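You operate a simulated robot arm through the tools that you are given. There is no shell and no other tool.

The job below is to be done with a simulated robot arm. You get a single attempt, and the scene is never put back.

Task
Put things in order on the table top. At the end: the yellow mesh cloth stands on top of the green board; the brown small potato stands where the blue rice bowl stood; the grey steam cap stands where the brown small potato stood; the blue rice bowl stands where the yellow mesh cloth stood; whatever was shut is shut again. Leave all else as you found it, and nothing knocked over.

Only the result counts: the job must be done as asked and must still hold three seconds after the hand-in. Knocking over, shifting, dropping, spilling or breaking anything else fails it. A push-on lid holds only when it is set on centred and level and pressed home; a screw cap is set on level and turned clockwise until tight. Flat cloth is picked up by pressing the open fingertips on it (5 to 10 N) and closing them slowly along it; thin cloth reads only 2 to 8 mm in the jaws.

Robot
A 6-joint arm with a two-finger parallel gripper, fixed in place. Base frame: the origin is at the foot of the arm, x ahead of it, y to its left, z up; the work surface is at about z = 0. Units: m, degrees, N and s.
With the tool pointing down near the work surface it reaches from about 0.16 to 0.42 m from the base axis. Its first joint turns from -66.0 to 66.0 degrees. Payload 1.57 kg.
Tool frame: the origin (TCP) lies between the finger pads and is the grasp point; the fingertips stand 0.03 m ahead of it; z points along the fingers, y is the line along which they close. The gripper opens to 0.08 m. The fingers are 0.017 m wide and 0.012 m thick; the gripper's body (0.04 by 0.082 m) begins 0.08 m behind the TCP.
Orientation is that of the tool frame in the base frame, as [roll, pitch, yaw] about the fixed x, y, z axes, in that order (R = Rz(yaw) Ry(pitch) Rx(roll)). With the fingers straight down and closing along the base's y, the tool's x points along the base's -x, its y along +y and its z along -z.

Tools
- The arm moves only by the tool arm_command. Its argument "targets" is a list of rows, each a list of 7 numbers: the turn, a rotation vector about the base's x, y, z in degrees, then the shift along the base's x, y, z in m, then the gripper command, from -1 (fully open) to 1 (shut), values between in proportion. In form: [[ax, ay, az, x, y, z, fingers], ...]. A call has 1 to 20 rows; each row is the pose to reach, as a shift and turn from the pose commanded when the call began. Rows are played at 5 a second. More than 0.05 m and 8.6 degrees between two rows, or a gripper value outside its range, and nothing of the call is played. Where a pose cannot be reached the arm comes as near as it can. A force on the tool above 40 N (or 10 N above the force at the start of the call, whichever is more), or a blocked arm, ends the call early, and 0.2 s more pass. The fingers move at their own pace (about 0.153 m/s each) and stop on an object; they squeeze with about 33 N. The grip force told is the motor's: it shows also when the fingers shut on nothing. Time passes only in rows, and 0.2 s behind the last, so rows that repeat a pose let the fingers close. It gives the time, the measured TCP pose, the force on the tool (base axes), the opening and the grip force at its end, in the units of the frame above (readings bear some noise), with the torque about the TCP (base axes, N m) and any sound that the robot's microphone picked up.
- Cameras (640 x 400 px; columns grow to the right, rows downward): "scene" is fixed at [0.0539, -0.3375, 0.4114]; the picture's right is [0.77, -0.64, 0.00], its down [-0.44, -0.52, -0.73] and it looks along [0.47, 0.56, -0.68] (base axes); focal length 279 px, centre (320, 200). "wrist" rides on the gripper at [0.072, -0.006, -0.122] in the tool frame; the picture's right is [0.09, 1.00, 0.00], its down [-0.84, 0.08, -0.54] and it looks along [-0.54, 0.05, 0.84] (tool axes); focal length 238 px, centre (320, 200). There is no depth. A picture from a camera that has moved, and an enlarged one, comes with that camera's place and axes in the base frame and with its lens.
- grab_frame(camera): a new picture of that camera. It takes no simulated time.
- enlarge(camera, box): a new picture of the part [left, top, right, bottom] of that camera's present view, enlarged. It takes no simulated time.
- finish_job(): hands the job in; it is judged then, once.

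Places have to be worked out from the pictures, the camera data and where the tool is seen. Open the gripper and draw the arm clear of the work before you hand the job in, unless the task says otherwise.

The tools are called by a JSON object that holds its "api" and its "payload". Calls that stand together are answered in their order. arm_command: Moves the arm, as the interface text tells. Its arguments: {"type":"object","properties":{"targets":{"type":"array","items":{"type":"array","items":{"type":"number"}}}},"required":["targets"]} The other tools are called the same way: grab_frame (camera) takes a picture; enlarge (camera, box) takes an enlarged picture of a part of a camera's view; finish_job () hands the job in.

At the start:

```text
t: 0.0
tcp_pos: [0.2614, -0.1205, 0.2185]
tool_rot: [-180.0, 0.1, -179.9]
contact_force: [-0.4, -0.4, 0.0]
wrist_torque: [0.05, 0.0, -0.02]
gripper_width: 0.0801
grasp_force: 0.0
```

scene: 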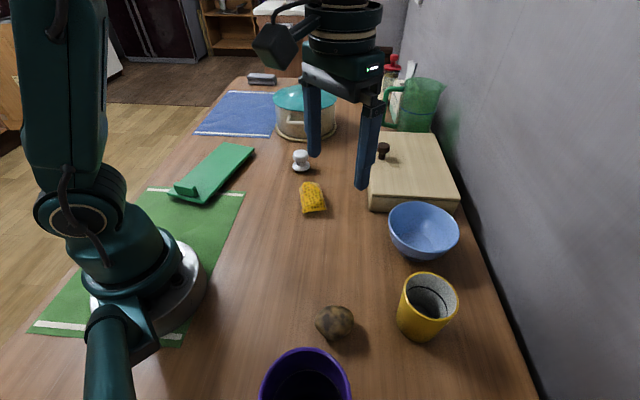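
wrist: 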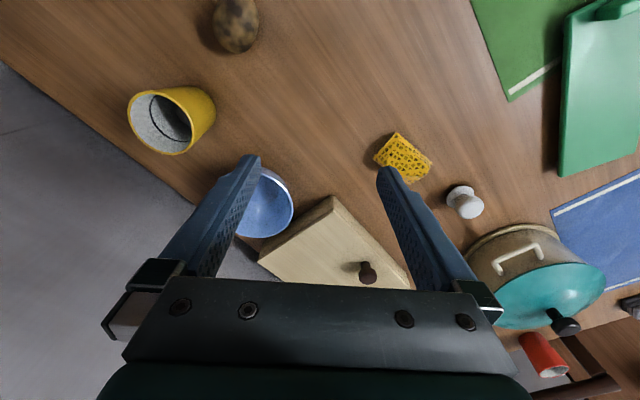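

I'll first look closer at the objects in both views before planning anything.

{"api": "enlarge", "payload": {"camera": "scene", "box": [160, 60, 480, 260]}}

{"api": "enlarge", "payload": {"camera": "scene", "box": [240, 200, 560, 400]}}

{"api": "enlarge", "payload": {"camera": "wrist", "box": [320, 80, 640, 280]}}

{"api": "enlarge", "payload": {"camera": "wrist", "box": [100, 0, 420, 200]}}

```text
2.00 times, centred on (320, 160) of scene
camera zoom: at [0.0539, -0.3375, 0.4114], right [0.77, -0.64, 0.0], down [-0.44, -0.52, -0.73], along [0.47, 0.56, -0.68], focal length 558 px, centre (320, 280)
```

zoom: 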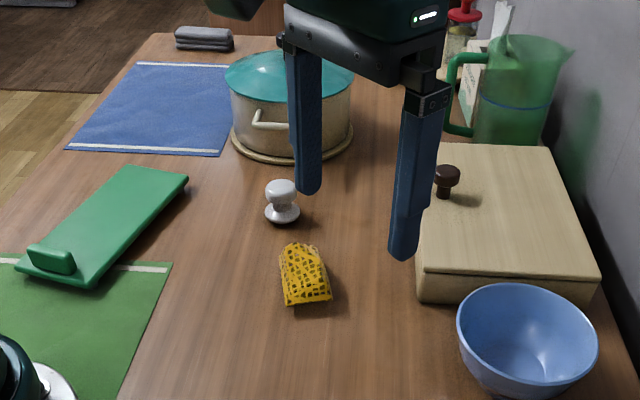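

```text
2.00 times, centred on (400, 300) of scene
camera zoom: at [0.0539, -0.3375, 0.4114], right [0.77, -0.64, 0.0], down [-0.44, -0.52, -0.73], along [0.47, 0.56, -0.68], focal length 558 px, centre (160, 0)
```

zoom: 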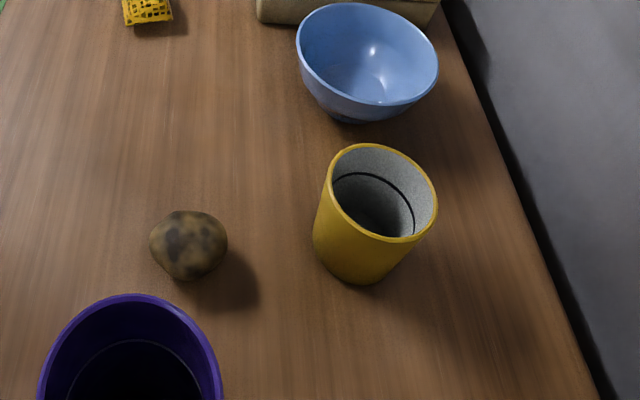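

```text
2.00 times, centred on (480, 180) of wrist
camera zoom: at [0.1882, -0.127, 0.3391], right [-0.09, 1.0, 0.0], down [0.84, 0.08, 0.54], along [0.54, 0.05, -0.84], focal length 477 px, centre (0, 240)
```

zoom: 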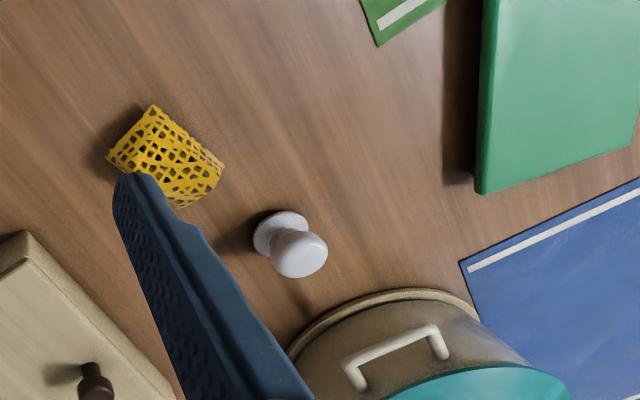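

```text
2.00 times, centred on (260, 100) of wrist
camera zoom: at [0.1882, -0.127, 0.3391], right [-0.09, 1.0, 0.0], down [0.84, 0.08, 0.54], along [0.54, 0.05, -0.84], focal length 477 px, centre (440, 400)
```

zoom: 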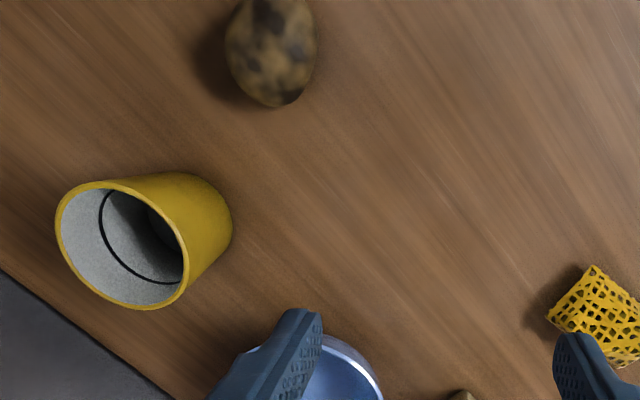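

The white-grey knob near (0.375, 0.125) is probably the steam cap. My estimates put the mesh cloth at (0.315, 0.005), the potato at (0.176, -0.221), the bowl around (0.38, -0.205), and the green board around (0.20, 0.245). I'll move up and left to see the cloth, the cap and the board from above.

{"api": "arm_command", "payload": {"targets": [[0, 0, 0, -0.01, 0.04, 0.01, -1], [0, 0, 0, -0.02, 0.08, 0.02, -1], [0, 0, 0, -0.03, 0.12, 0.03, -1], [0, 0, 0, -0.04, 0.16, 0.04, -1], [0, 0, 0, -0.05, 0.2, 0.04, -1], [0, 0, 0, -0.05, 0.2, 0.04, -1]]}}

{"api": "grab_frame", "payload": {"camera": "wrist"}}

{"api": "grab_frame", "payload": {"camera": "scene"}}

```text
t: 1.4
tcp_pos: [0.2102, 0.0781, 0.2581]
tool_rot: [-180.0, 0.1, -179.8]
contact_force: [0.2, 0.2, -0.8]
wrist_torque: [0.02, -0.02, -0.02]
gripper_width: 0.0798
grasp_force: 0.0
```

```text
taken
camera wrist: at [0.1378, 0.0724, 0.3793], right [-0.09, 1.0, 0.0], down [0.84, 0.08, 0.54], along [0.54, 0.05, -0.84], focal length 238 px, centre (320, 200)
```

wrist: 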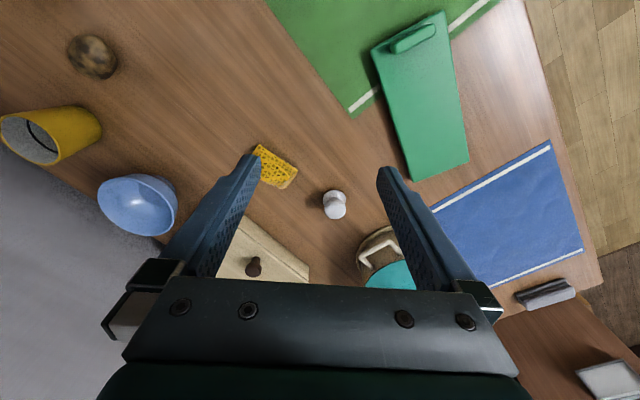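

```text
taken
```

scene: 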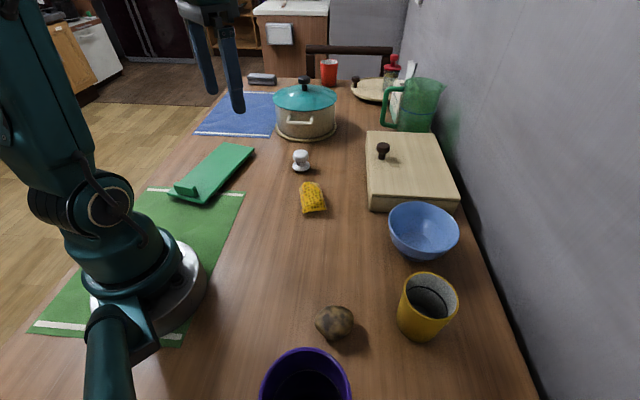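

{"api": "enlarge", "payload": {"camera": "scene", "box": [160, 60, 480, 260]}}

{"api": "enlarge", "payload": {"camera": "scene", "box": [260, 140, 360, 220]}}

{"api": "enlarge", "payload": {"camera": "wrist", "box": [320, 0, 600, 200]}}

{"api": "enlarge", "payload": {"camera": "wrist", "box": [230, 120, 390, 240]}}

{"api": "enlarge", "payload": {"camera": "wrist", "box": [0, 20, 200, 260]}}

```text
2.00 times, centred on (320, 160) of scene
camera zoom: at [0.0539, -0.3375, 0.4114], right [0.77, -0.64, 0.0], down [-0.44, -0.52, -0.73], along [0.47, 0.56, -0.68], focal length 558 px, centre (320, 280)
```

zoom: 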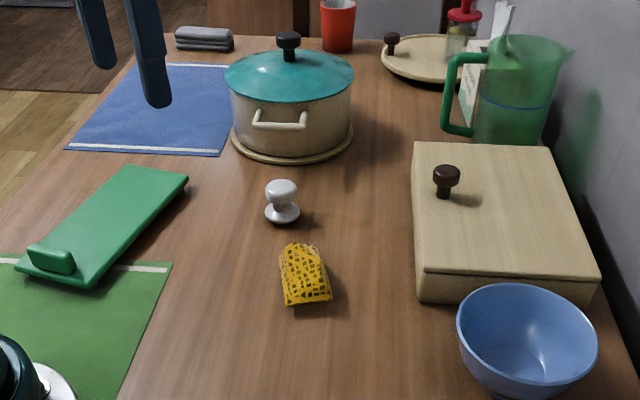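

```text
5.00 times, centred on (310, 180) of scene
camera zoom: at [0.0539, -0.3375, 0.4114], right [0.77, -0.64, 0.0], down [-0.44, -0.52, -0.73], along [0.47, 0.56, -0.68], focal length 1395 px, centre (370, 300)
```

zoom: 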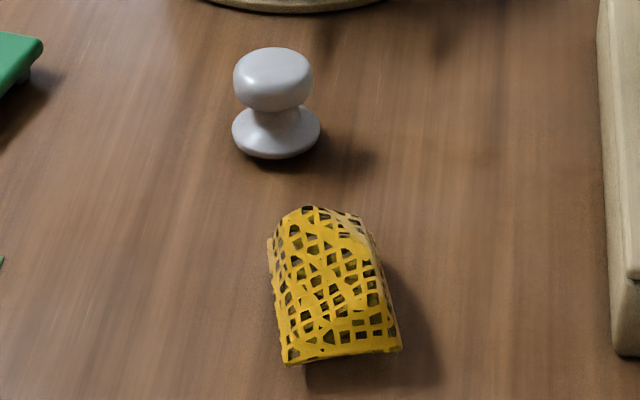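

```text
2.00 times, centred on (460, 100) of wrist
camera zoom: at [0.1378, 0.0724, 0.3793], right [-0.09, 1.0, 0.0], down [0.84, 0.08, 0.54], along [0.54, 0.05, -0.84], focal length 477 px, centre (40, 400)
```

zoom: 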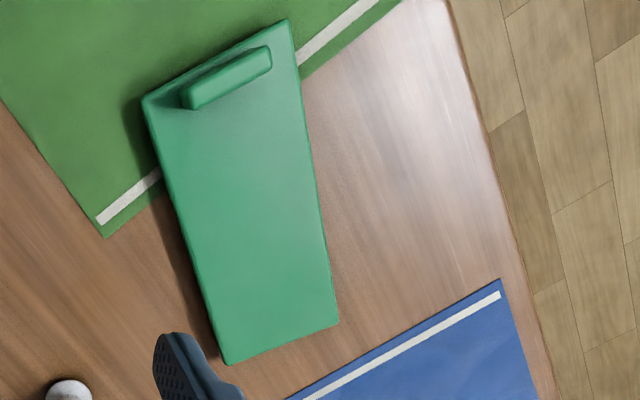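

```text
3.33 times, centred on (310, 180) of wrist
camera zoom: at [0.1378, 0.0724, 0.3793], right [-0.09, 1.0, 0.0], down [0.84, 0.08, 0.54], along [0.54, 0.05, -0.84], focal length 794 px, centre (353, 267)
```

zoom: 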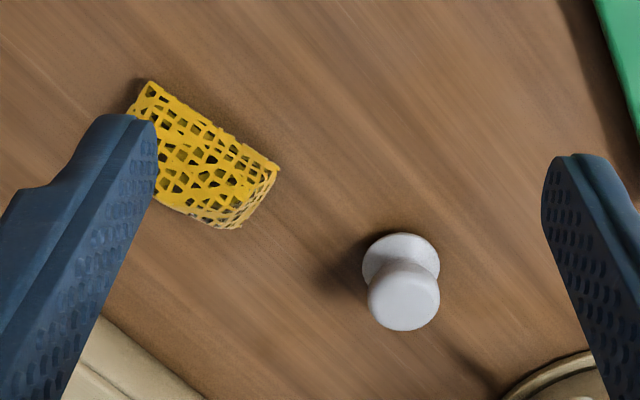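

```text
1.67 times, centred on (100, 140) of wrist
camera zoom: at [0.1378, 0.0724, 0.3793], right [-0.09, 1.0, 0.0], down [0.84, 0.08, 0.54], along [0.54, 0.05, -0.84], focal length 397 px, centre (687, 300)
```

zoom: 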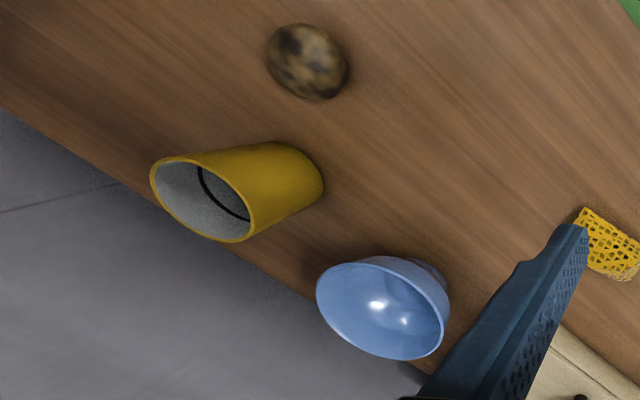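

The cap is a pale-grey mushroom and the mesh cloth is an arched, hollow-looking yellow mesh. The green board lies flat with a raised bar at its near end. I'll lower the wrist camera to look at the cloth closely.

{"api": "arm_command", "payload": {"targets": [[0, 0, 0, 0.004, -0.02, -0.03, -1], [0, 0, 0, 0.008, -0.04, -0.06, -1], [0, 0, 0, 0.012, -0.06, -0.09, -1], [0, 0, 0, 0.015, -0.078, -0.12, -1], [0, 0, 0, 0.015, -0.078, -0.128, -1], [0, 0, 0, 0.015, -0.078, -0.128, -1]]}}

{"api": "grab_frame", "payload": {"camera": "wrist"}}

{"api": "enlarge", "payload": {"camera": "wrist", "box": [240, 120, 400, 260]}}

```text
t: 2.8
tcp_pos: [0.2264, 0.0006, 0.1303]
tool_rot: [180.0, 0.1, -180.0]
contact_force: [-0.4, 0.8, 0.2]
wrist_torque: [0.03, 0.0, -0.04]
gripper_width: 0.0798
grasp_force: 0.0
```

```text
taken
camera wrist: at [0.1537, -0.0055, 0.2507], right [-0.09, 1.0, 0.0], down [0.84, 0.08, 0.54], along [0.54, 0.05, -0.84], focal length 238 px, centre (320, 200)
```

wrist: 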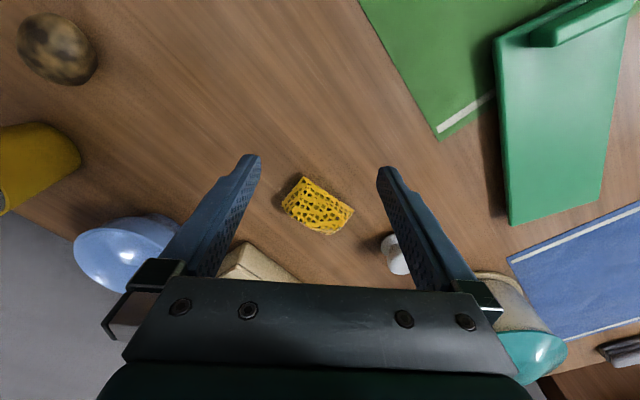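

```text
2.86 times, centred on (320, 190) of wrist
camera zoom: at [0.1537, -0.0055, 0.2507], right [-0.09, 1.0, 0.0], down [0.84, 0.08, 0.54], along [0.54, 0.05, -0.84], focal length 681 px, centre (320, 229)
```

zoom: 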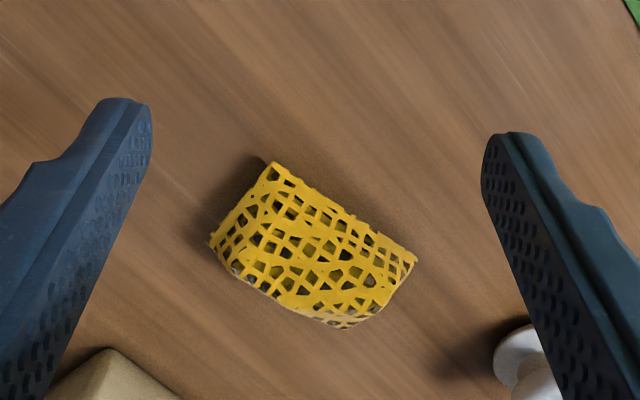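

The cloth is about 0.075 × 0.04 m, centred near (0.318, 0.006), with its long axis about 60° from x. I'll turn the tool about 60° so the fingers close across its short side, move above it, and look again.

{"api": "arm_command", "payload": {"targets": [[0, 0, 7.5, 0.011, 0.001, 0, -1], [0, 0, 15, 0.022, 0.002, 0, -1], [0, 0, 22.5, 0.034, 0.003, 0, -1], [0, 0, 30, 0.046, 0.003, 0, -1], [0, 0, 37.5, 0.057, 0.004, 0, -1], [0, 0, 45, 0.068, 0.005, 0, -1], [0, 0, 52.5, 0.08, 0.005, 0, -1], [0, 0, 60, 0.0916, 0.0054, 0, -1], [0, 0, 60, 0.0916, 0.0054, 0, -1]]}}

{"api": "grab_frame", "payload": {"camera": "wrist"}}

{"api": "grab_frame", "payload": {"camera": "scene"}}

```text
t: 4.8
tcp_pos: [0.3173, 0.006, 0.1292]
tool_rot: [-180.0, 0.1, -119.8]
contact_force: [-0.7, -0.1, 0.4]
wrist_torque: [0.0, 0.0, 0.01]
gripper_width: 0.08
grasp_force: 0.0
```

```text
taken
camera wrist: at [0.2868, -0.0587, 0.2507], right [-0.91, 0.42, 0.0], down [0.35, 0.76, 0.54], along [0.23, 0.49, -0.84], focal length 238 px, centre (320, 200)
```

wrist: 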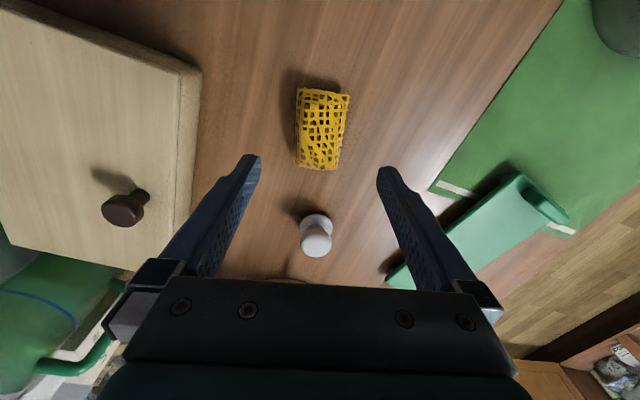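

```text
taken
```

scene: 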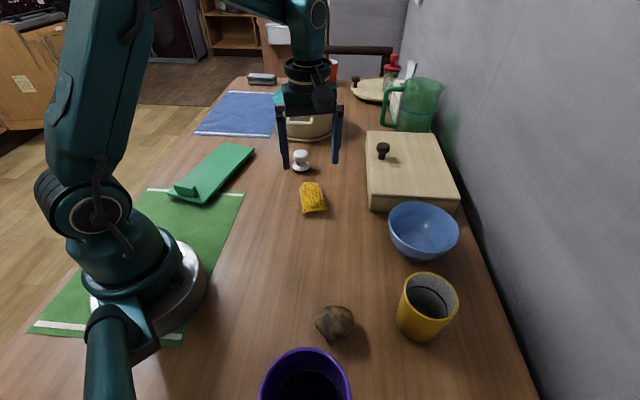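

{"api": "enlarge", "payload": {"camera": "wrist", "box": [270, 70, 380, 190]}}

{"api": "enlarge", "payload": {"camera": "scene", "box": [290, 170, 340, 220]}}

```text
3.33 times, centred on (325, 130) of wrist
camera zoom: at [0.2868, -0.0587, 0.2507], right [-0.91, 0.42, 0.0], down [0.35, 0.76, 0.54], along [0.23, 0.49, -0.84], focal length 794 px, centre (303, 433)
```

zoom: 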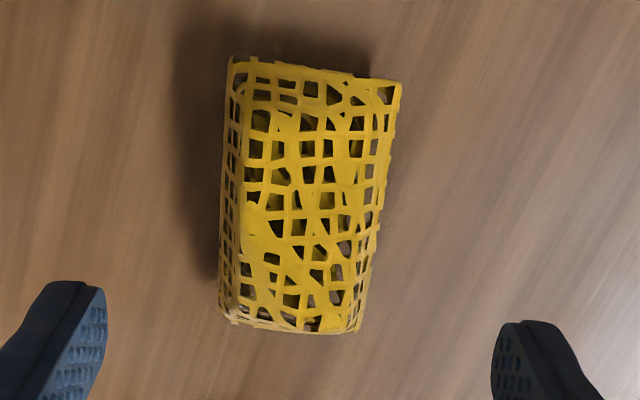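

```text
8.00 times, centred on (315, 195) of scene
camera zoom: at [0.0539, -0.3375, 0.4114], right [0.77, -0.64, 0.0], down [-0.44, -0.52, -0.73], along [0.47, 0.56, -0.68], focal length 2232 px, centre (360, 240)
```

zoom: 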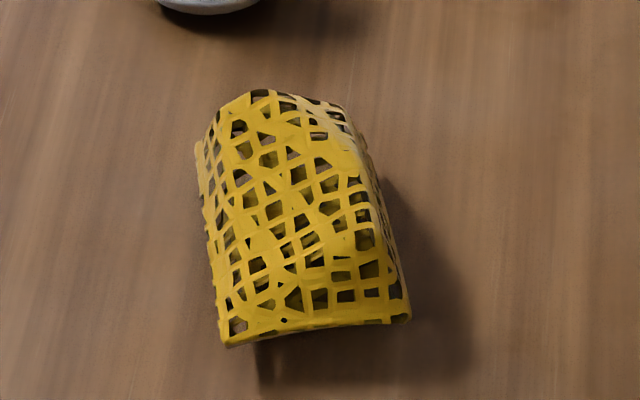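

The cloth is centred at about (0.317, 0.005) and lines up with the fingers. I'll go straight down beside it and close the fingers in small steps.

{"api": "arm_command", "payload": {"targets": [[0, 0, 0, 0, -0.001, -0.03, -1], [0, 0, 0, 0, -0.001, -0.06, -1], [0, 0, 0, 0, -0.001, -0.08, -1], [0, 0, 0, 0, -0.001, -0.093, -1], [0, 0, 0, 0, -0.001, -0.093, -0.6], [0, 0, 0, 0, -0.001, -0.093, -0.3], [0, 0, 0, 0, -0.001, -0.093, -0.1], [0, 0, 0, 0, -0.001, -0.093, 0.05], [0, 0, 0, 0, -0.001, -0.093, 0.15], [0, 0, 0, 0, -0.001, -0.093, 0.15]]}}

{"api": "grab_frame", "payload": {"camera": "wrist"}}

{"api": "enlarge", "payload": {"camera": "scene", "box": [270, 140, 370, 220]}}

```text
t: 7.0
tcp_pos: [0.3159, 0.0053, 0.0379]
tool_rot: [-180.0, 0.1, -119.9]
contact_force: [0.2, -1.2, -0.3]
wrist_torque: [-0.01, 0.0, 0.01]
gripper_width: 0.0487
grasp_force: 32.4
```

```text
taken
camera wrist: at [0.286, -0.0599, 0.1582], right [-0.91, 0.42, 0.0], down [0.35, 0.76, 0.54], along [0.23, 0.49, -0.84], focal length 238 px, centre (320, 200)
```

wrist: 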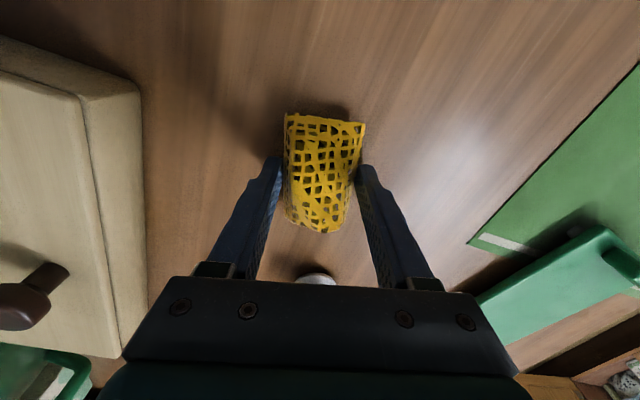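

```text
5.00 times, centred on (320, 180) of scene
camera zoom: at [0.0539, -0.3375, 0.4114], right [0.77, -0.64, 0.0], down [-0.44, -0.52, -0.73], along [0.47, 0.56, -0.68], focal length 1395 px, centre (320, 300)
```

zoom: 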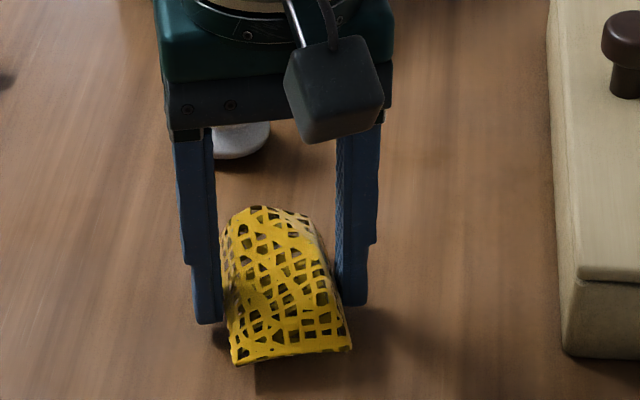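

The cloth is held firmly: 0.049 m in the jaws at 32 N, so it behaves as a stiff piece. I'll lift it, carry it over the board and turn it to line up with the board's long side.

{"api": "arm_command", "payload": {"targets": [[0, 0, 0, 0, 0, 0.03, 0.2], [0, 0, 0, 0, 0, 0.06, 0.2], [0, 0, 0, 0, 0, 0.09, 0.2], [0, 0, -4, -0.008, 0.03, 0.1, 0.2], [0, 0, -8, -0.018, 0.065, 0.1, 0.2], [0, 0, -12, -0.03, 0.1, 0.1, 0.2], [0, 0, -16, -0.045, 0.14, 0.1, 0.2], [0, 0, -21, -0.062, 0.175, 0.1, 0.2], [0, 0, -25, -0.08, 0.21, 0.1, 0.2], [0, 0, -29, -0.095, 0.239, 0.1, 0.2], [0, 0, -29, -0.095, 0.239, 0.1, 0.2]]}}

{"api": "grab_frame", "payload": {"camera": "wrist"}}

{"api": "grab_frame", "payload": {"camera": "scene"}}

```text
t: 9.4
tcp_pos: [0.2219, 0.2469, 0.1361]
tool_rot: [-179.9, 0.1, -148.9]
contact_force: [-0.2, 0.0, 0.0]
wrist_torque: [-0.02, 0.01, 0.01]
gripper_width: 0.0485
grasp_force: 32.8
```

```text
taken
camera wrist: at [0.1621, 0.2043, 0.2575], right [-0.59, 0.81, 0.0], down [0.68, 0.5, 0.54], along [0.44, 0.32, -0.84], focal length 238 px, centre (320, 200)
```

wrist: 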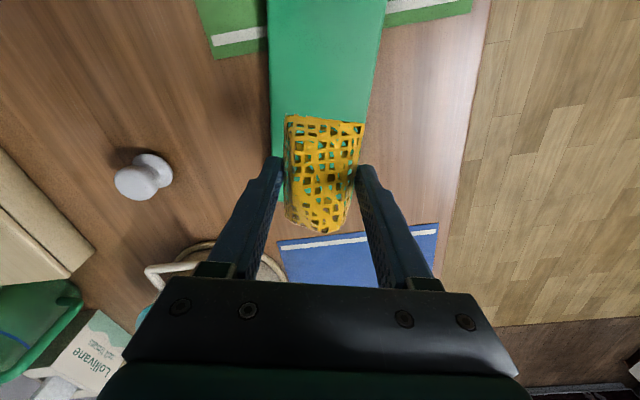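

```text
taken
```

scene: 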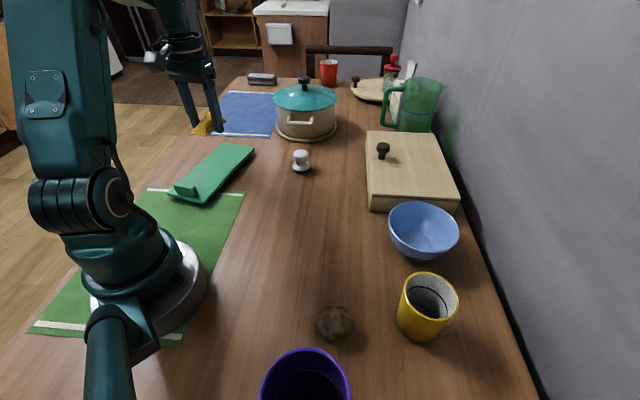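

The cloth is still held and sits centred over the board's clear part. I'll lower it to just above the board top and check.

{"api": "arm_command", "payload": {"targets": [[0, 0, 0, 0, -0.001, -0.03, 0.2], [0, 0, 0, 0, -0.001, -0.055, 0.2], [0, 0, 0, 0, -0.001, -0.07, 0.2], [0, 0, 0, 0, -0.001, -0.074, 0.2], [0, 0, 0, 0, -0.001, -0.074, 0.2]]}}

{"api": "grab_frame", "payload": {"camera": "wrist"}}

{"api": "enlarge", "payload": {"camera": "scene", "box": [150, 100, 280, 210]}}

```text
t: 10.6
tcp_pos: [0.2218, 0.2439, 0.0637]
tool_rot: [-179.9, -0.1, -149.0]
contact_force: [0.3, 0.0, 0.7]
wrist_torque: [-0.01, -0.01, 0.03]
gripper_width: 0.0484
grasp_force: 33.5
```

```text
taken
camera wrist: at [0.163, 0.2023, 0.1841], right [-0.59, 0.81, 0.0], down [0.68, 0.5, 0.54], along [0.44, 0.32, -0.84], focal length 238 px, centre (320, 200)
```

wrist: 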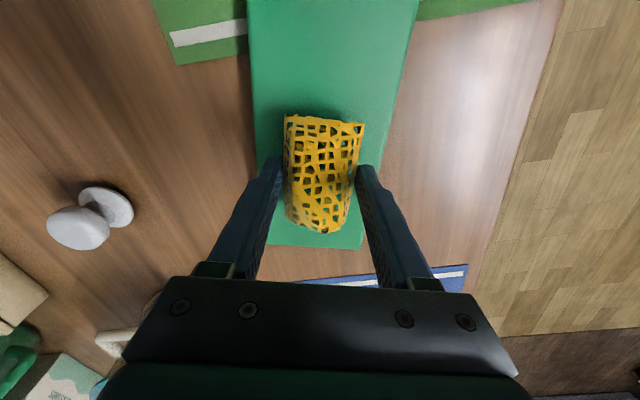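

```text
3.64 times, centred on (215, 155) of scene
camera zoom: at [0.0539, -0.3375, 0.4114], right [0.77, -0.64, 0.0], down [-0.44, -0.52, -0.73], along [0.47, 0.56, -0.68], focal length 1014 px, centre (702, 364)
```

zoom: 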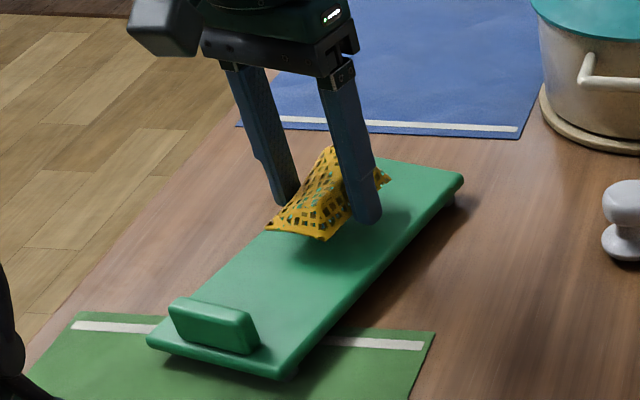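

The cloth hangs just above the board, well inside its edges. I'll lower it in 2 mm steps, watching the force for contact.

{"api": "arm_command", "payload": {"targets": [[0, 0, 0, 0, 0, -0.002, 0.2], [0, 0, 0, 0, 0, -0.004, 0.2], [0, 0, 0, 0, 0, -0.005, 0.2], [0, 0, 0, 0, 0, -0.005, 0.2]]}}

{"api": "enlarge", "payload": {"camera": "scene", "box": [190, 130, 260, 180]}}

```text
t: 11.6
tcp_pos: [0.2219, 0.2448, 0.0587]
tool_rot: [-179.8, -0.1, -148.9]
contact_force: [-0.1, 0.1, -0.4]
wrist_torque: [-0.02, 0.0, 0.05]
gripper_width: 0.0484
grasp_force: 33.2
```

```text
8.00 times, centred on (225, 155) of scene
camera zoom: at [0.0539, -0.3375, 0.4114], right [0.77, -0.64, 0.0], down [-0.44, -0.52, -0.73], along [0.47, 0.56, -0.68], focal length 2232 px, centre (1080, 560)
```

zoom: 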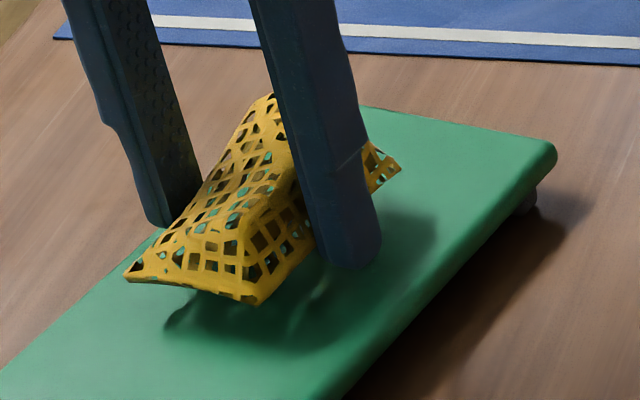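

No contact yet and a small gap remains. I'll keep lowering.

{"api": "arm_command", "payload": {"targets": [[0, 0, 0, 0, 0, -0.0015, 0.2], [0, 0, 0, 0, 0, -0.003, 0.2], [0, 0, 0, 0, 0, -0.0045, 0.2], [0, 0, 0, 0, 0, -0.0045, 0.2]]}}

{"api": "enlarge", "payload": {"camera": "scene", "box": [190, 130, 260, 180]}}

```text
t: 12.3
tcp_pos: [0.222, 0.2439, 0.0569]
tool_rot: [180.0, 0.3, -149.0]
contact_force: [-1.7, -1.0, 8.5]
wrist_torque: [-0.11, 0.13, -0.04]
gripper_width: 0.0486
grasp_force: 33.3
stopped in row 3: the force on the tool passed its limit at 45 N (the readings are from after the stop); the commanded pose is now the measured one
```

```text
8.00 times, centred on (225, 155) of scene
camera zoom: at [0.0539, -0.3375, 0.4114], right [0.77, -0.64, 0.0], down [-0.44, -0.52, -0.73], along [0.47, 0.56, -0.68], focal length 2232 px, centre (1080, 560)
```

zoom: 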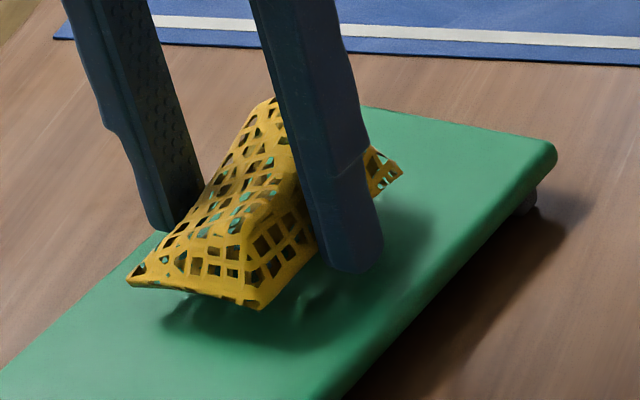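

Contact at TCP z ≈ 0.057 and the cloth rests on the board. I'll open the fingers and rise straight up.

{"api": "arm_command", "payload": {"targets": [[0, 0, 0, 0, 0, 0, -0.3], [0, 0, 0, 0, 0, 0, -0.6], [0, 0, 0, 0, 0, 0, -0.8], [0, 0, 0, 0, 0, 0, -0.8], [0, 0, 0, 0, 0, 0.03, -0.8], [0, 0, 0, 0, 0, 0.07, -0.8], [0, 0, 0, 0, 0, 0.1, -0.8], [0, 0, 0, 0, 0, 0.1, -0.8]]}}

{"api": "grab_frame", "payload": {"camera": "wrist"}}

{"api": "enlarge", "payload": {"camera": "scene", "box": [150, 100, 280, 210]}}

```text
t: 14.2
tcp_pos: [0.2227, 0.2433, 0.1552]
tool_rot: [180.0, 0.2, -148.9]
contact_force: [0.3, -0.3, 0.4]
wrist_torque: [0.02, 0.0, 0.02]
gripper_width: 0.0722
grasp_force: 0.2
```

```text
taken
camera wrist: at [0.1639, 0.2006, 0.2758], right [-0.59, 0.8, 0.0], down [0.67, 0.5, 0.55], along [0.44, 0.32, -0.84], focal length 238 px, centre (320, 200)
```

wrist: 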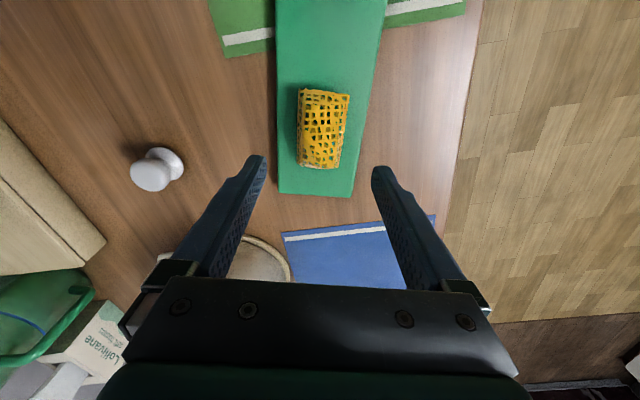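

```text
3.64 times, centred on (215, 155) of scene
camera zoom: at [0.0539, -0.3375, 0.4114], right [0.77, -0.64, 0.0], down [-0.44, -0.52, -0.73], along [0.47, 0.56, -0.68], focal length 1014 px, centre (702, 364)
```

zoom: 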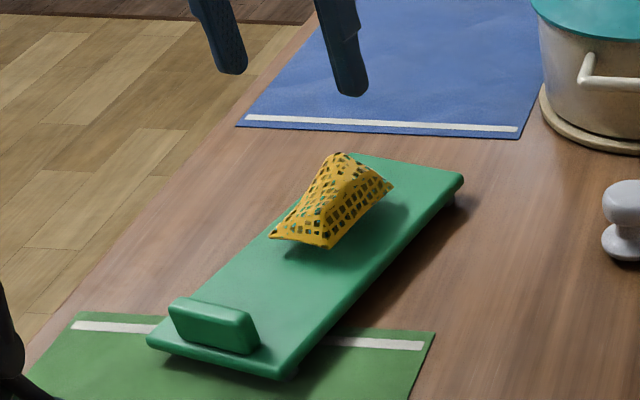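

The cloth stands on the board and the board has not moved. Next is the bowl: I'll swing to hover above its near rim with the fingers closing along the radial line, then look.

{"api": "arm_command", "payload": {"targets": [[0, 0, 3, 0.01, -0.042, 0, -0.6], [0, 0, 6, 0.02, -0.084, 0, -0.5], [0, 0, 9, 0.03, -0.126, 0, -0.5], [0, 0, 12, 0.04, -0.168, 0, -0.5], [0, 0, 15, 0.05, -0.21, 0, -0.5], [0, 0, 18, 0.06, -0.252, 0, -0.5], [0, 0, 21, 0.07, -0.294, 0, -0.5], [0, 0, 24, 0.08, -0.336, 0, -0.5], [0, 0, 27, 0.09, -0.378, 0, -0.5], [0, 0, 30.4, 0.1, -0.416, 0, -0.5], [0, 0, 30.4, 0.1, -0.416, 0, -0.5]]}}

{"api": "grab_frame", "payload": {"camera": "wrist"}}

{"api": "grab_frame", "payload": {"camera": "scene"}}

```text
t: 16.6
tcp_pos: [0.3201, -0.1708, 0.1554]
tool_rot: [179.9, 0.1, -118.4]
contact_force: [0.0, 0.6, 1.2]
wrist_torque: [0.01, -0.01, -0.03]
gripper_width: 0.0596
grasp_force: 0.1
```

```text
taken
camera wrist: at [0.291, -0.2376, 0.2762], right [-0.92, 0.39, 0.0], down [0.33, 0.77, 0.55], along [0.21, 0.5, -0.84], focal length 238 px, centre (320, 200)
```

wrist: 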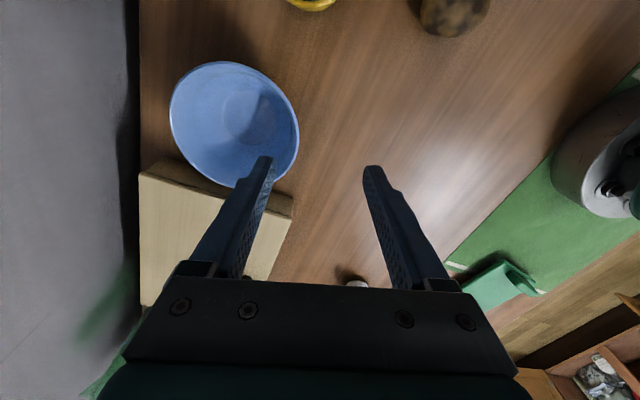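

```text
taken
```

scene: 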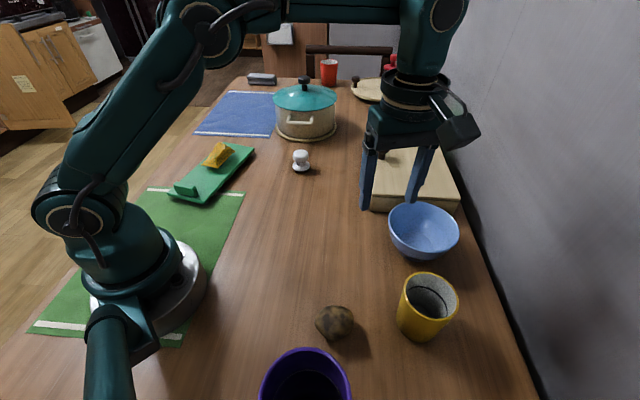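

The bowl centre is about (0.387, -0.211), the rim radius about 0.06 m and the rim height about 0.055 m. I'll tilt the tool 20° outward in the radial plane so the fingers follow the bowl wall, staying high for now.

{"api": "arm_command", "payload": {"targets": [[-3.2, -5.85, 0, -0.004, 0.001, 0, -0.5], [-6.4, -11.7, 0, -0.008, 0.002, 0, -0.5], [-9.58, -17.56, 0, -0.013, 0.003, -0.008, -0.5], [-9.58, -17.56, 0, -0.013, 0.003, -0.0154, -0.5], [-9.58, -17.56, 0, -0.013, 0.003, -0.0154, -0.5]]}}

{"api": "grab_frame", "payload": {"camera": "wrist"}}

{"api": "grab_frame", "payload": {"camera": "scene"}}

```text
t: 17.8
tcp_pos: [0.3083, -0.1678, 0.1414]
tool_rot: [-160.0, 0.3, -118.3]
contact_force: [0.3, -1.2, -0.4]
wrist_torque: [0.01, 0.0, 0.03]
gripper_width: 0.0598
grasp_force: 0.1
```

```text
taken
camera wrist: at [0.2423, -0.2155, 0.2564], right [-0.87, 0.36, -0.34], down [0.17, 0.86, 0.49], along [0.47, 0.36, -0.8], focal length 238 px, centre (320, 200)
```

wrist: 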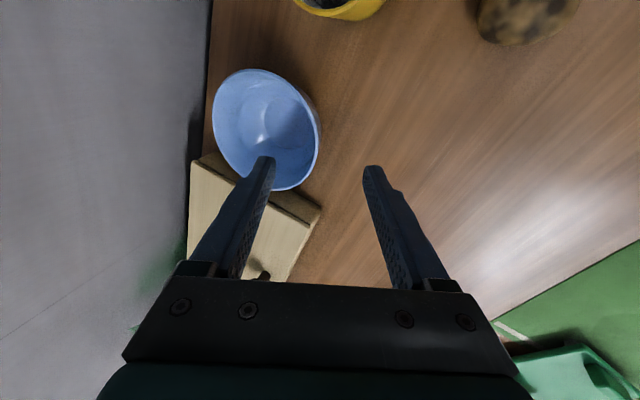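

```text
taken
```

scene: 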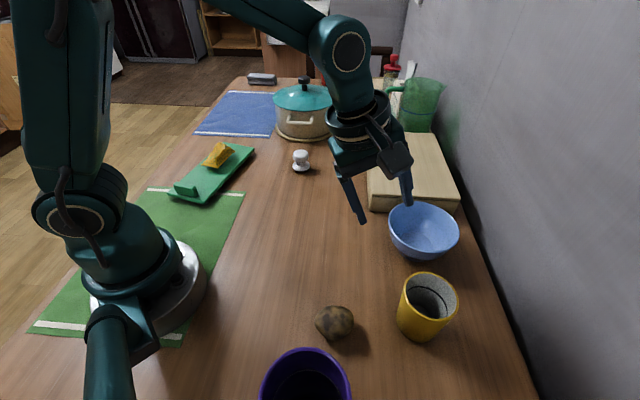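

The tilt is as planned and this view confirms the bowl centre at about (0.385, -0.210). I'll advance most of the way along the tool axis and check that the rim will pass between the fingers.

{"api": "arm_command", "payload": {"targets": [[0, 0, 0, 0.006, -0.0035, -0.02, -0.5], [0, 0, 0, 0.011, -0.0065, -0.038, -0.5], [0, 0, 0, 0.0155, -0.009, -0.053, -0.5], [0, 0, 0, 0.0155, -0.009, -0.053, -0.5]]}}

{"api": "grab_frame", "payload": {"camera": "wrist"}}

{"api": "enlarge", "payload": {"camera": "scene", "box": [330, 150, 490, 270]}}

```text
t: 18.8
tcp_pos: [0.3228, -0.1787, 0.0873]
tool_rot: [-160.0, 0.2, -118.5]
contact_force: [0.5, -0.6, 0.2]
wrist_torque: [0.0, 0.0, 0.01]
gripper_width: 0.0601
grasp_force: 0.1
```

```text
taken
camera wrist: at [0.257, -0.2247, 0.2034], right [-0.87, 0.37, -0.34], down [0.17, 0.86, 0.49], along [0.47, 0.36, -0.81], focal length 238 px, centre (320, 200)
```

wrist: 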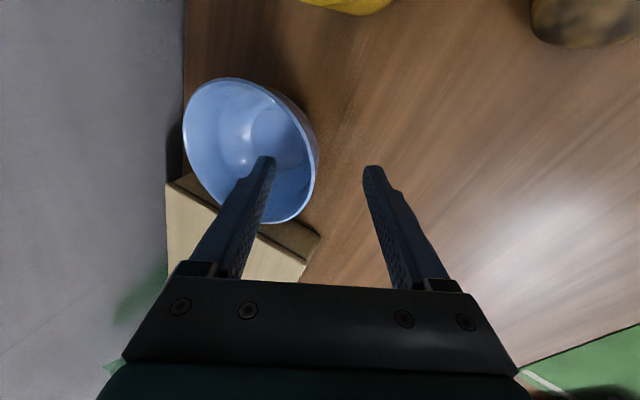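

```text
3.33 times, centred on (410, 210) of scene
camera zoom: at [0.0539, -0.3375, 0.4114], right [0.77, -0.64, 0.0], down [-0.44, -0.52, -0.73], along [0.47, 0.56, -0.68], focal length 930 px, centre (20, 167)
```

zoom: 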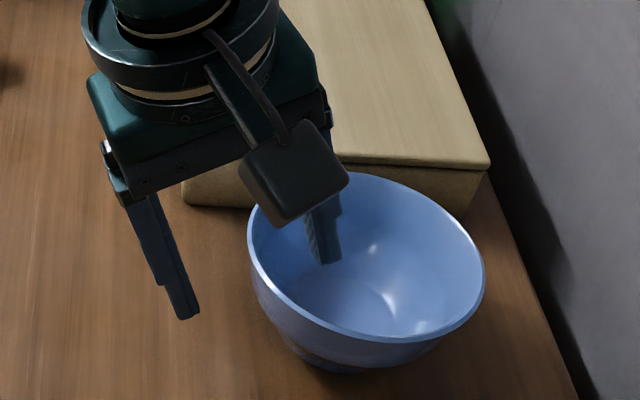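

The rim's nearest point is centred between the fingers. I'll advance the last 2.4 cm and close on the rim.

{"api": "arm_command", "payload": {"targets": [[0, 0, 0, 0.0035, -0.0015, -0.011, -0.5], [0, 0, 0, 0.0073, -0.003, -0.023, -0.5], [0, 0, 0, 0.0073, -0.003, -0.023, -0.5], [0, 0, 0, 0.0073, -0.003, -0.023, -0.2], [0, 0, 0, 0.0073, -0.003, -0.023, 0.1], [0, 0, 0, 0.0073, -0.003, -0.023, 0.4], [0, 0, 0, 0.0073, -0.003, -0.023, 0.7], [0, 0, 0, 0.0073, -0.003, -0.023, 1], [0, 0, 0, 0.0073, -0.003, -0.023, 1]]}}

{"api": "grab_frame", "payload": {"camera": "wrist"}}

{"api": "enlarge", "payload": {"camera": "scene", "box": [330, 150, 490, 270]}}

```text
t: 20.8
tcp_pos: [0.3324, -0.1826, 0.0657]
tool_rot: [-159.7, 0.2, -118.5]
contact_force: [4.1, -1.9, 14.8]
wrist_torque: [-0.01, -0.57, -0.03]
gripper_width: 0.0033
grasp_force: 24.3
```

```text
taken
camera wrist: at [0.266, -0.2283, 0.1823], right [-0.86, 0.36, -0.35], down [0.17, 0.86, 0.48], along [0.47, 0.36, -0.8], focal length 238 px, centre (320, 200)
```

wrist: 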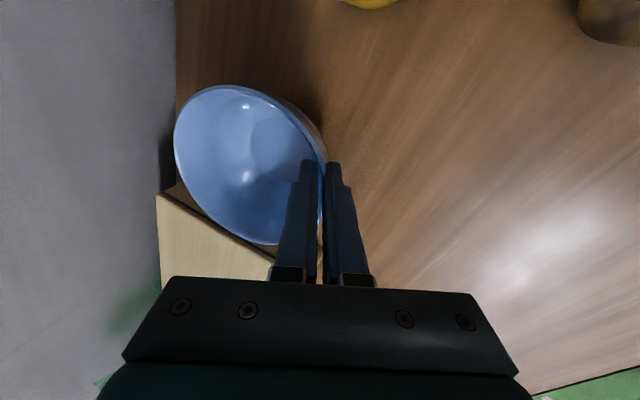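

```text
3.33 times, centred on (410, 210) of scene
camera zoom: at [0.0539, -0.3375, 0.4114], right [0.77, -0.64, 0.0], down [-0.44, -0.52, -0.73], along [0.47, 0.56, -0.68], focal length 930 px, centre (20, 167)
```

zoom: 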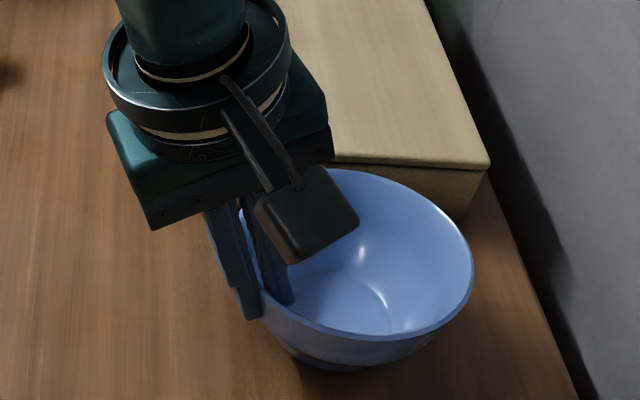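

The rim is pinched, 3.3 mm in the jaws at 24 N, and the bowl has hardly moved. I'll lift a little straight up and check that it holds level.

{"api": "arm_command", "payload": {"targets": [[0, 0, 0, 0, 0, 0.008, 1], [0, 0, 0, 0, 0, 0.016, 1], [0, 0, 0, 0, 0, 0.026, 1], [0, 0, 0, 0, 0, 0.035, 1], [0, 0, 0, 0, 0, 0.035, 1]]}}

{"api": "grab_frame", "payload": {"camera": "wrist"}}

{"api": "enlarge", "payload": {"camera": "scene", "box": [330, 150, 490, 270]}}

```text
t: 21.9
tcp_pos: [0.3298, -0.1813, 0.0996]
tool_rot: [-160.0, 0.2, -118.4]
contact_force: [-0.5, -0.1, -1.7]
wrist_torque: [0.02, 0.07, 0.02]
gripper_width: 0.0028
grasp_force: 25.3
```

```text
taken
camera wrist: at [0.2647, -0.2281, 0.2159], right [-0.87, 0.37, -0.34], down [0.17, 0.86, 0.49], along [0.47, 0.36, -0.81], focal length 238 px, centre (320, 200)
```

wrist: 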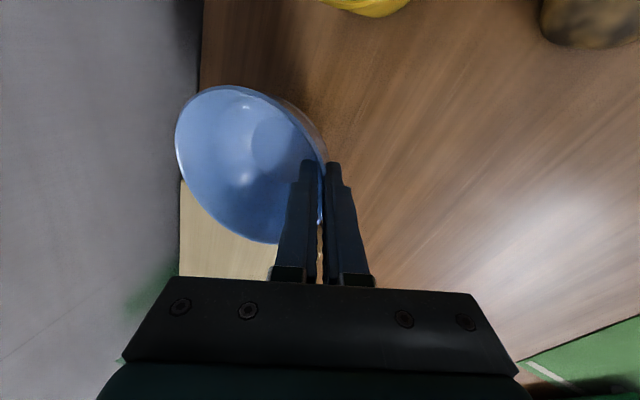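

```text
3.33 times, centred on (410, 210) of scene
camera zoom: at [0.0539, -0.3375, 0.4114], right [0.77, -0.64, 0.0], down [-0.44, -0.52, -0.73], along [0.47, 0.56, -0.68], focal length 930 px, centre (20, 167)
```

zoom: 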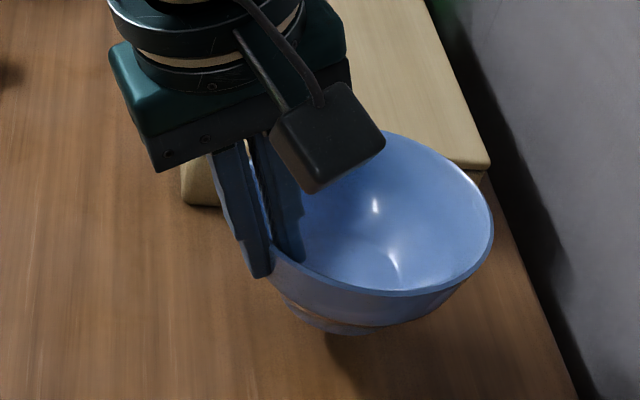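

The bowl hangs level and clear. I'll raise and retract it first, then swing it to above the cloth's old place.

{"api": "arm_command", "payload": {"targets": [[0, 0, 0, -0.01, 0.005, 0.025, 1], [0, 0, 0, -0.025, 0.012, 0.05, 1], [0, 0, 4, -0.035, 0.035, 0.055, 1], [0, 0, 8, -0.045, 0.062, 0.055, 1], [0, 0, 12, -0.052, 0.09, 0.055, 1], [0, 0, 16, -0.058, 0.115, 0.055, 1], [0, 0, 20, -0.063, 0.14, 0.055, 1], [0, 0, 24, -0.067, 0.165, 0.055, 1], [0, 0, 28.4, -0.07, 0.186, 0.05, 1], [0, 0, 28.4, -0.07, 0.186, 0.03, 1], [0, 0, 28.4, -0.07, 0.186, 0.01, 1], [0, 0, 28.4, -0.07, 0.186, 0.01, 1]]}}

{"api": "grab_frame", "payload": {"camera": "wrist"}}

{"api": "grab_frame", "payload": {"camera": "scene"}}

```text
t: 24.6
tcp_pos: [0.2606, 0.0061, 0.1092]
tool_rot: [-160.0, 0.2, -89.9]
contact_force: [1.0, -1.2, -2.5]
wrist_torque: [-0.01, 0.1, 0.01]
gripper_width: 0.0033
grasp_force: 24.0
```

```text
taken
camera wrist: at [0.2256, -0.0666, 0.2249], right [-0.94, -0.09, -0.34], down [-0.26, 0.84, 0.49], along [0.24, 0.54, -0.81], focal length 238 px, centre (320, 200)
```

wrist: 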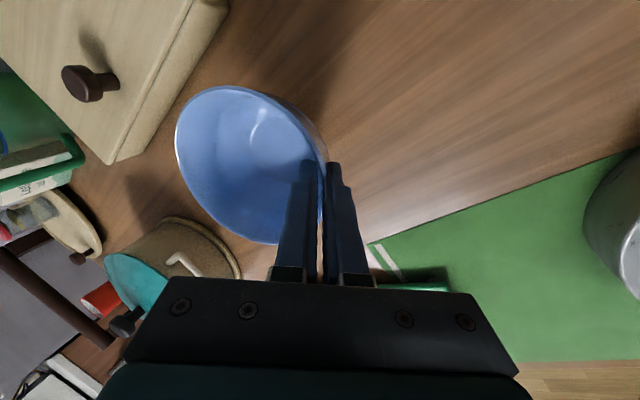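

```text
taken
```

scene: 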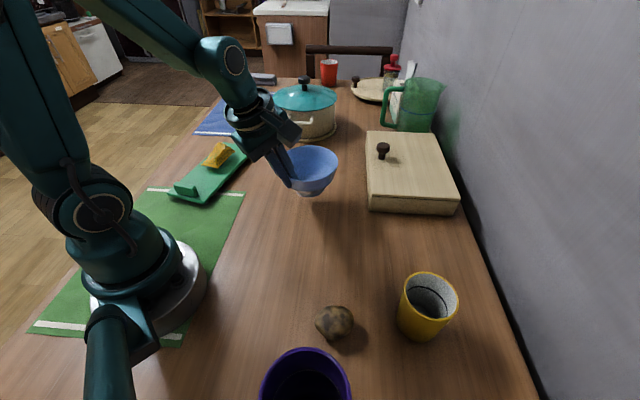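

The held bowl is centred at about (0.315, 0.002), very near the cloth's old spot (0.317, 0.005). I'll lower it gently with a tiny correction.

{"api": "arm_command", "payload": {"targets": [[0, 0, 0, 0.002, 0.002, -0.02, 1], [0, 0, 0, 0.002, 0.002, -0.034, 1], [0, 0, 0, 0.002, 0.002, -0.038, 1], [0, 0, 0, 0.002, 0.002, -0.04, 1], [0, 0, 0, 0.002, 0.002, -0.042, 1], [0, 0, 0, 0.002, 0.002, -0.042, 1]]}}

{"api": "enlarge", "payload": {"camera": "scene", "box": [240, 130, 380, 230]}}

```text
t: 25.9
tcp_pos: [0.2627, 0.0062, 0.0679]
tool_rot: [-160.0, 0.2, -90.0]
contact_force: [0.3, 0.5, -1.9]
wrist_torque: [-0.05, 0.13, 0.02]
gripper_width: 0.003
grasp_force: 24.4
```

```text
4.00 times, centred on (310, 180) of scene
camera zoom: at [0.0539, -0.3375, 0.4114], right [0.77, -0.64, 0.0], down [-0.44, -0.52, -0.73], along [0.47, 0.56, -0.68], focal length 1116 px, centre (360, 280)
```

zoom: 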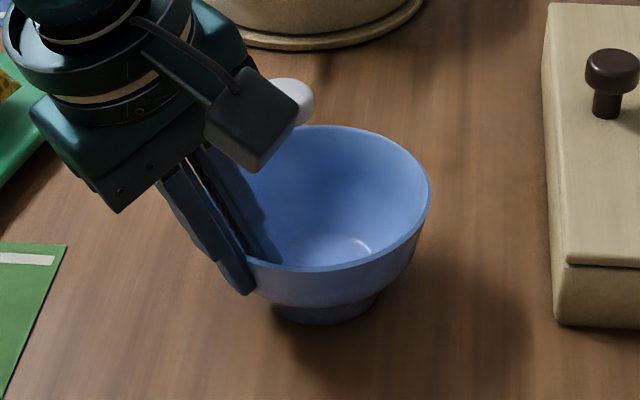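

The weight still hangs on the tool and the bowl is a few mm off the table. I'll lower further in small steps.

{"api": "arm_command", "payload": {"targets": [[0, 0, 0, 0, 0, -0.001, 1], [0, 0, 0, 0, 0, -0.002, 1], [0, 0, 0, 0, 0, -0.003, 1], [0, 0, 0, 0, 0, -0.003, 1]]}}

{"api": "enlarge", "payload": {"camera": "scene", "box": [240, 130, 380, 230]}}

```text
t: 26.9
tcp_pos: [0.2648, 0.0066, 0.0668]
tool_rot: [-159.9, 0.1, -90.1]
contact_force: [0.4, -7.9, 20.6]
wrist_torque: [-0.32, -0.44, -0.19]
gripper_width: 0.0033
grasp_force: 24.0
```

```text
4.00 times, centred on (310, 180) of scene
camera zoom: at [0.0538, -0.3375, 0.4114], right [0.77, -0.64, 0.0], down [-0.44, -0.52, -0.73], along [0.47, 0.56, -0.68], focal length 1116 px, centre (360, 280)
```

zoom: 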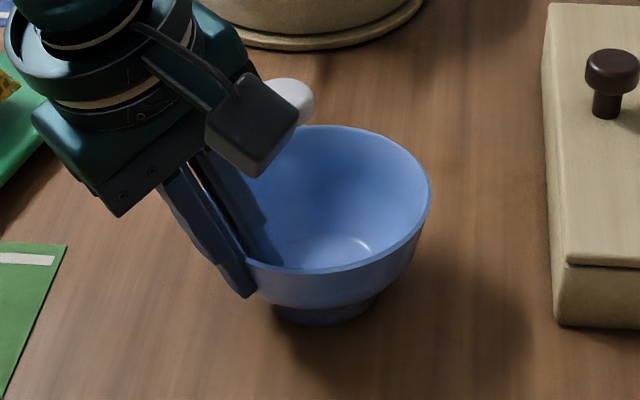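

The bowl is on the table, with about 20 N of press. I'll relieve 1.5 mm, open the fingers, and withdraw along the tool axis.

{"api": "arm_command", "payload": {"targets": [[0, 0, 0, 0, 0, 0.0015, 1], [0, 0, 0, 0, 0, 0.0015, 0.6], [0, 0, 0, 0, 0, 0.0015, 0.2], [0, 0, 0, 0, 0, 0.0015, -0.2], [0, 0, 0, 0, 0, 0.0015, -0.3], [0, 0, 0, 0, 0, 0.0015, -0.3], [0, 0, 0, -0.007, 0, 0.02, -0.3], [0, 0, 0, -0.018, 0, 0.05, -0.3], [0, 0, 0, -0.03, 0, 0.083, -0.3], [0, 0, 0, -0.04, 0, 0.11, -0.3], [0, 0, 0, -0.04, 0, 0.11, -0.3]]}}

{"api": "grab_frame", "payload": {"camera": "wrist"}}

{"api": "grab_frame", "payload": {"camera": "scene"}}

```text
t: 29.4
tcp_pos: [0.225, 0.0069, 0.1748]
tool_rot: [-160.0, 0.2, -90.1]
contact_force: [0.1, -0.4, -0.8]
wrist_torque: [-0.01, 0.0, 0.01]
gripper_width: 0.0519
grasp_force: 0.1
```

```text
taken
camera wrist: at [0.1879, -0.0646, 0.2906], right [-0.94, -0.09, -0.34], down [-0.26, 0.83, 0.49], along [0.24, 0.54, -0.8], focal length 238 px, centre (320, 200)
```

wrist: 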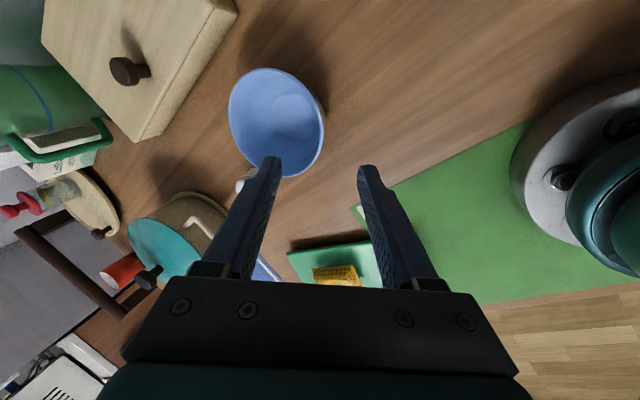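

```text
taken
```

scene: 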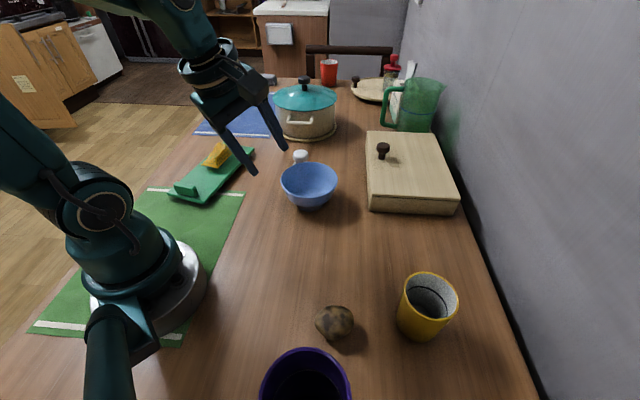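

The bowl stands at about (0.317, 0.009), where the cloth was. For the potato I must avoid the purple cup beside it, so I'll take the tilt out and turn the tool the other way, with the camera on the free side. First I'll level the tool and rise.

{"api": "arm_command", "payload": {"targets": [[0, 7, 0, 0, -0.01, 0.01, -0.3], [0, 14, 0, 0, -0.02, 0.02, -0.6], [0, 20, 0, 0, -0.03, 0.03, -1], [0, 20, -8, 0, -0.04, 0.03, -1], [0, 20, -8, 0, -0.04, 0.03, -1]]}}

```text
t: 30.6
tcp_pos: [0.2247, -0.0328, 0.2053]
tool_rot: [179.9, -1.1, -98.0]
contact_force: [0.3, -0.4, 0.6]
wrist_torque: [0.01, -0.01, 0.01]
gripper_width: 0.0798
grasp_force: 0.1
```

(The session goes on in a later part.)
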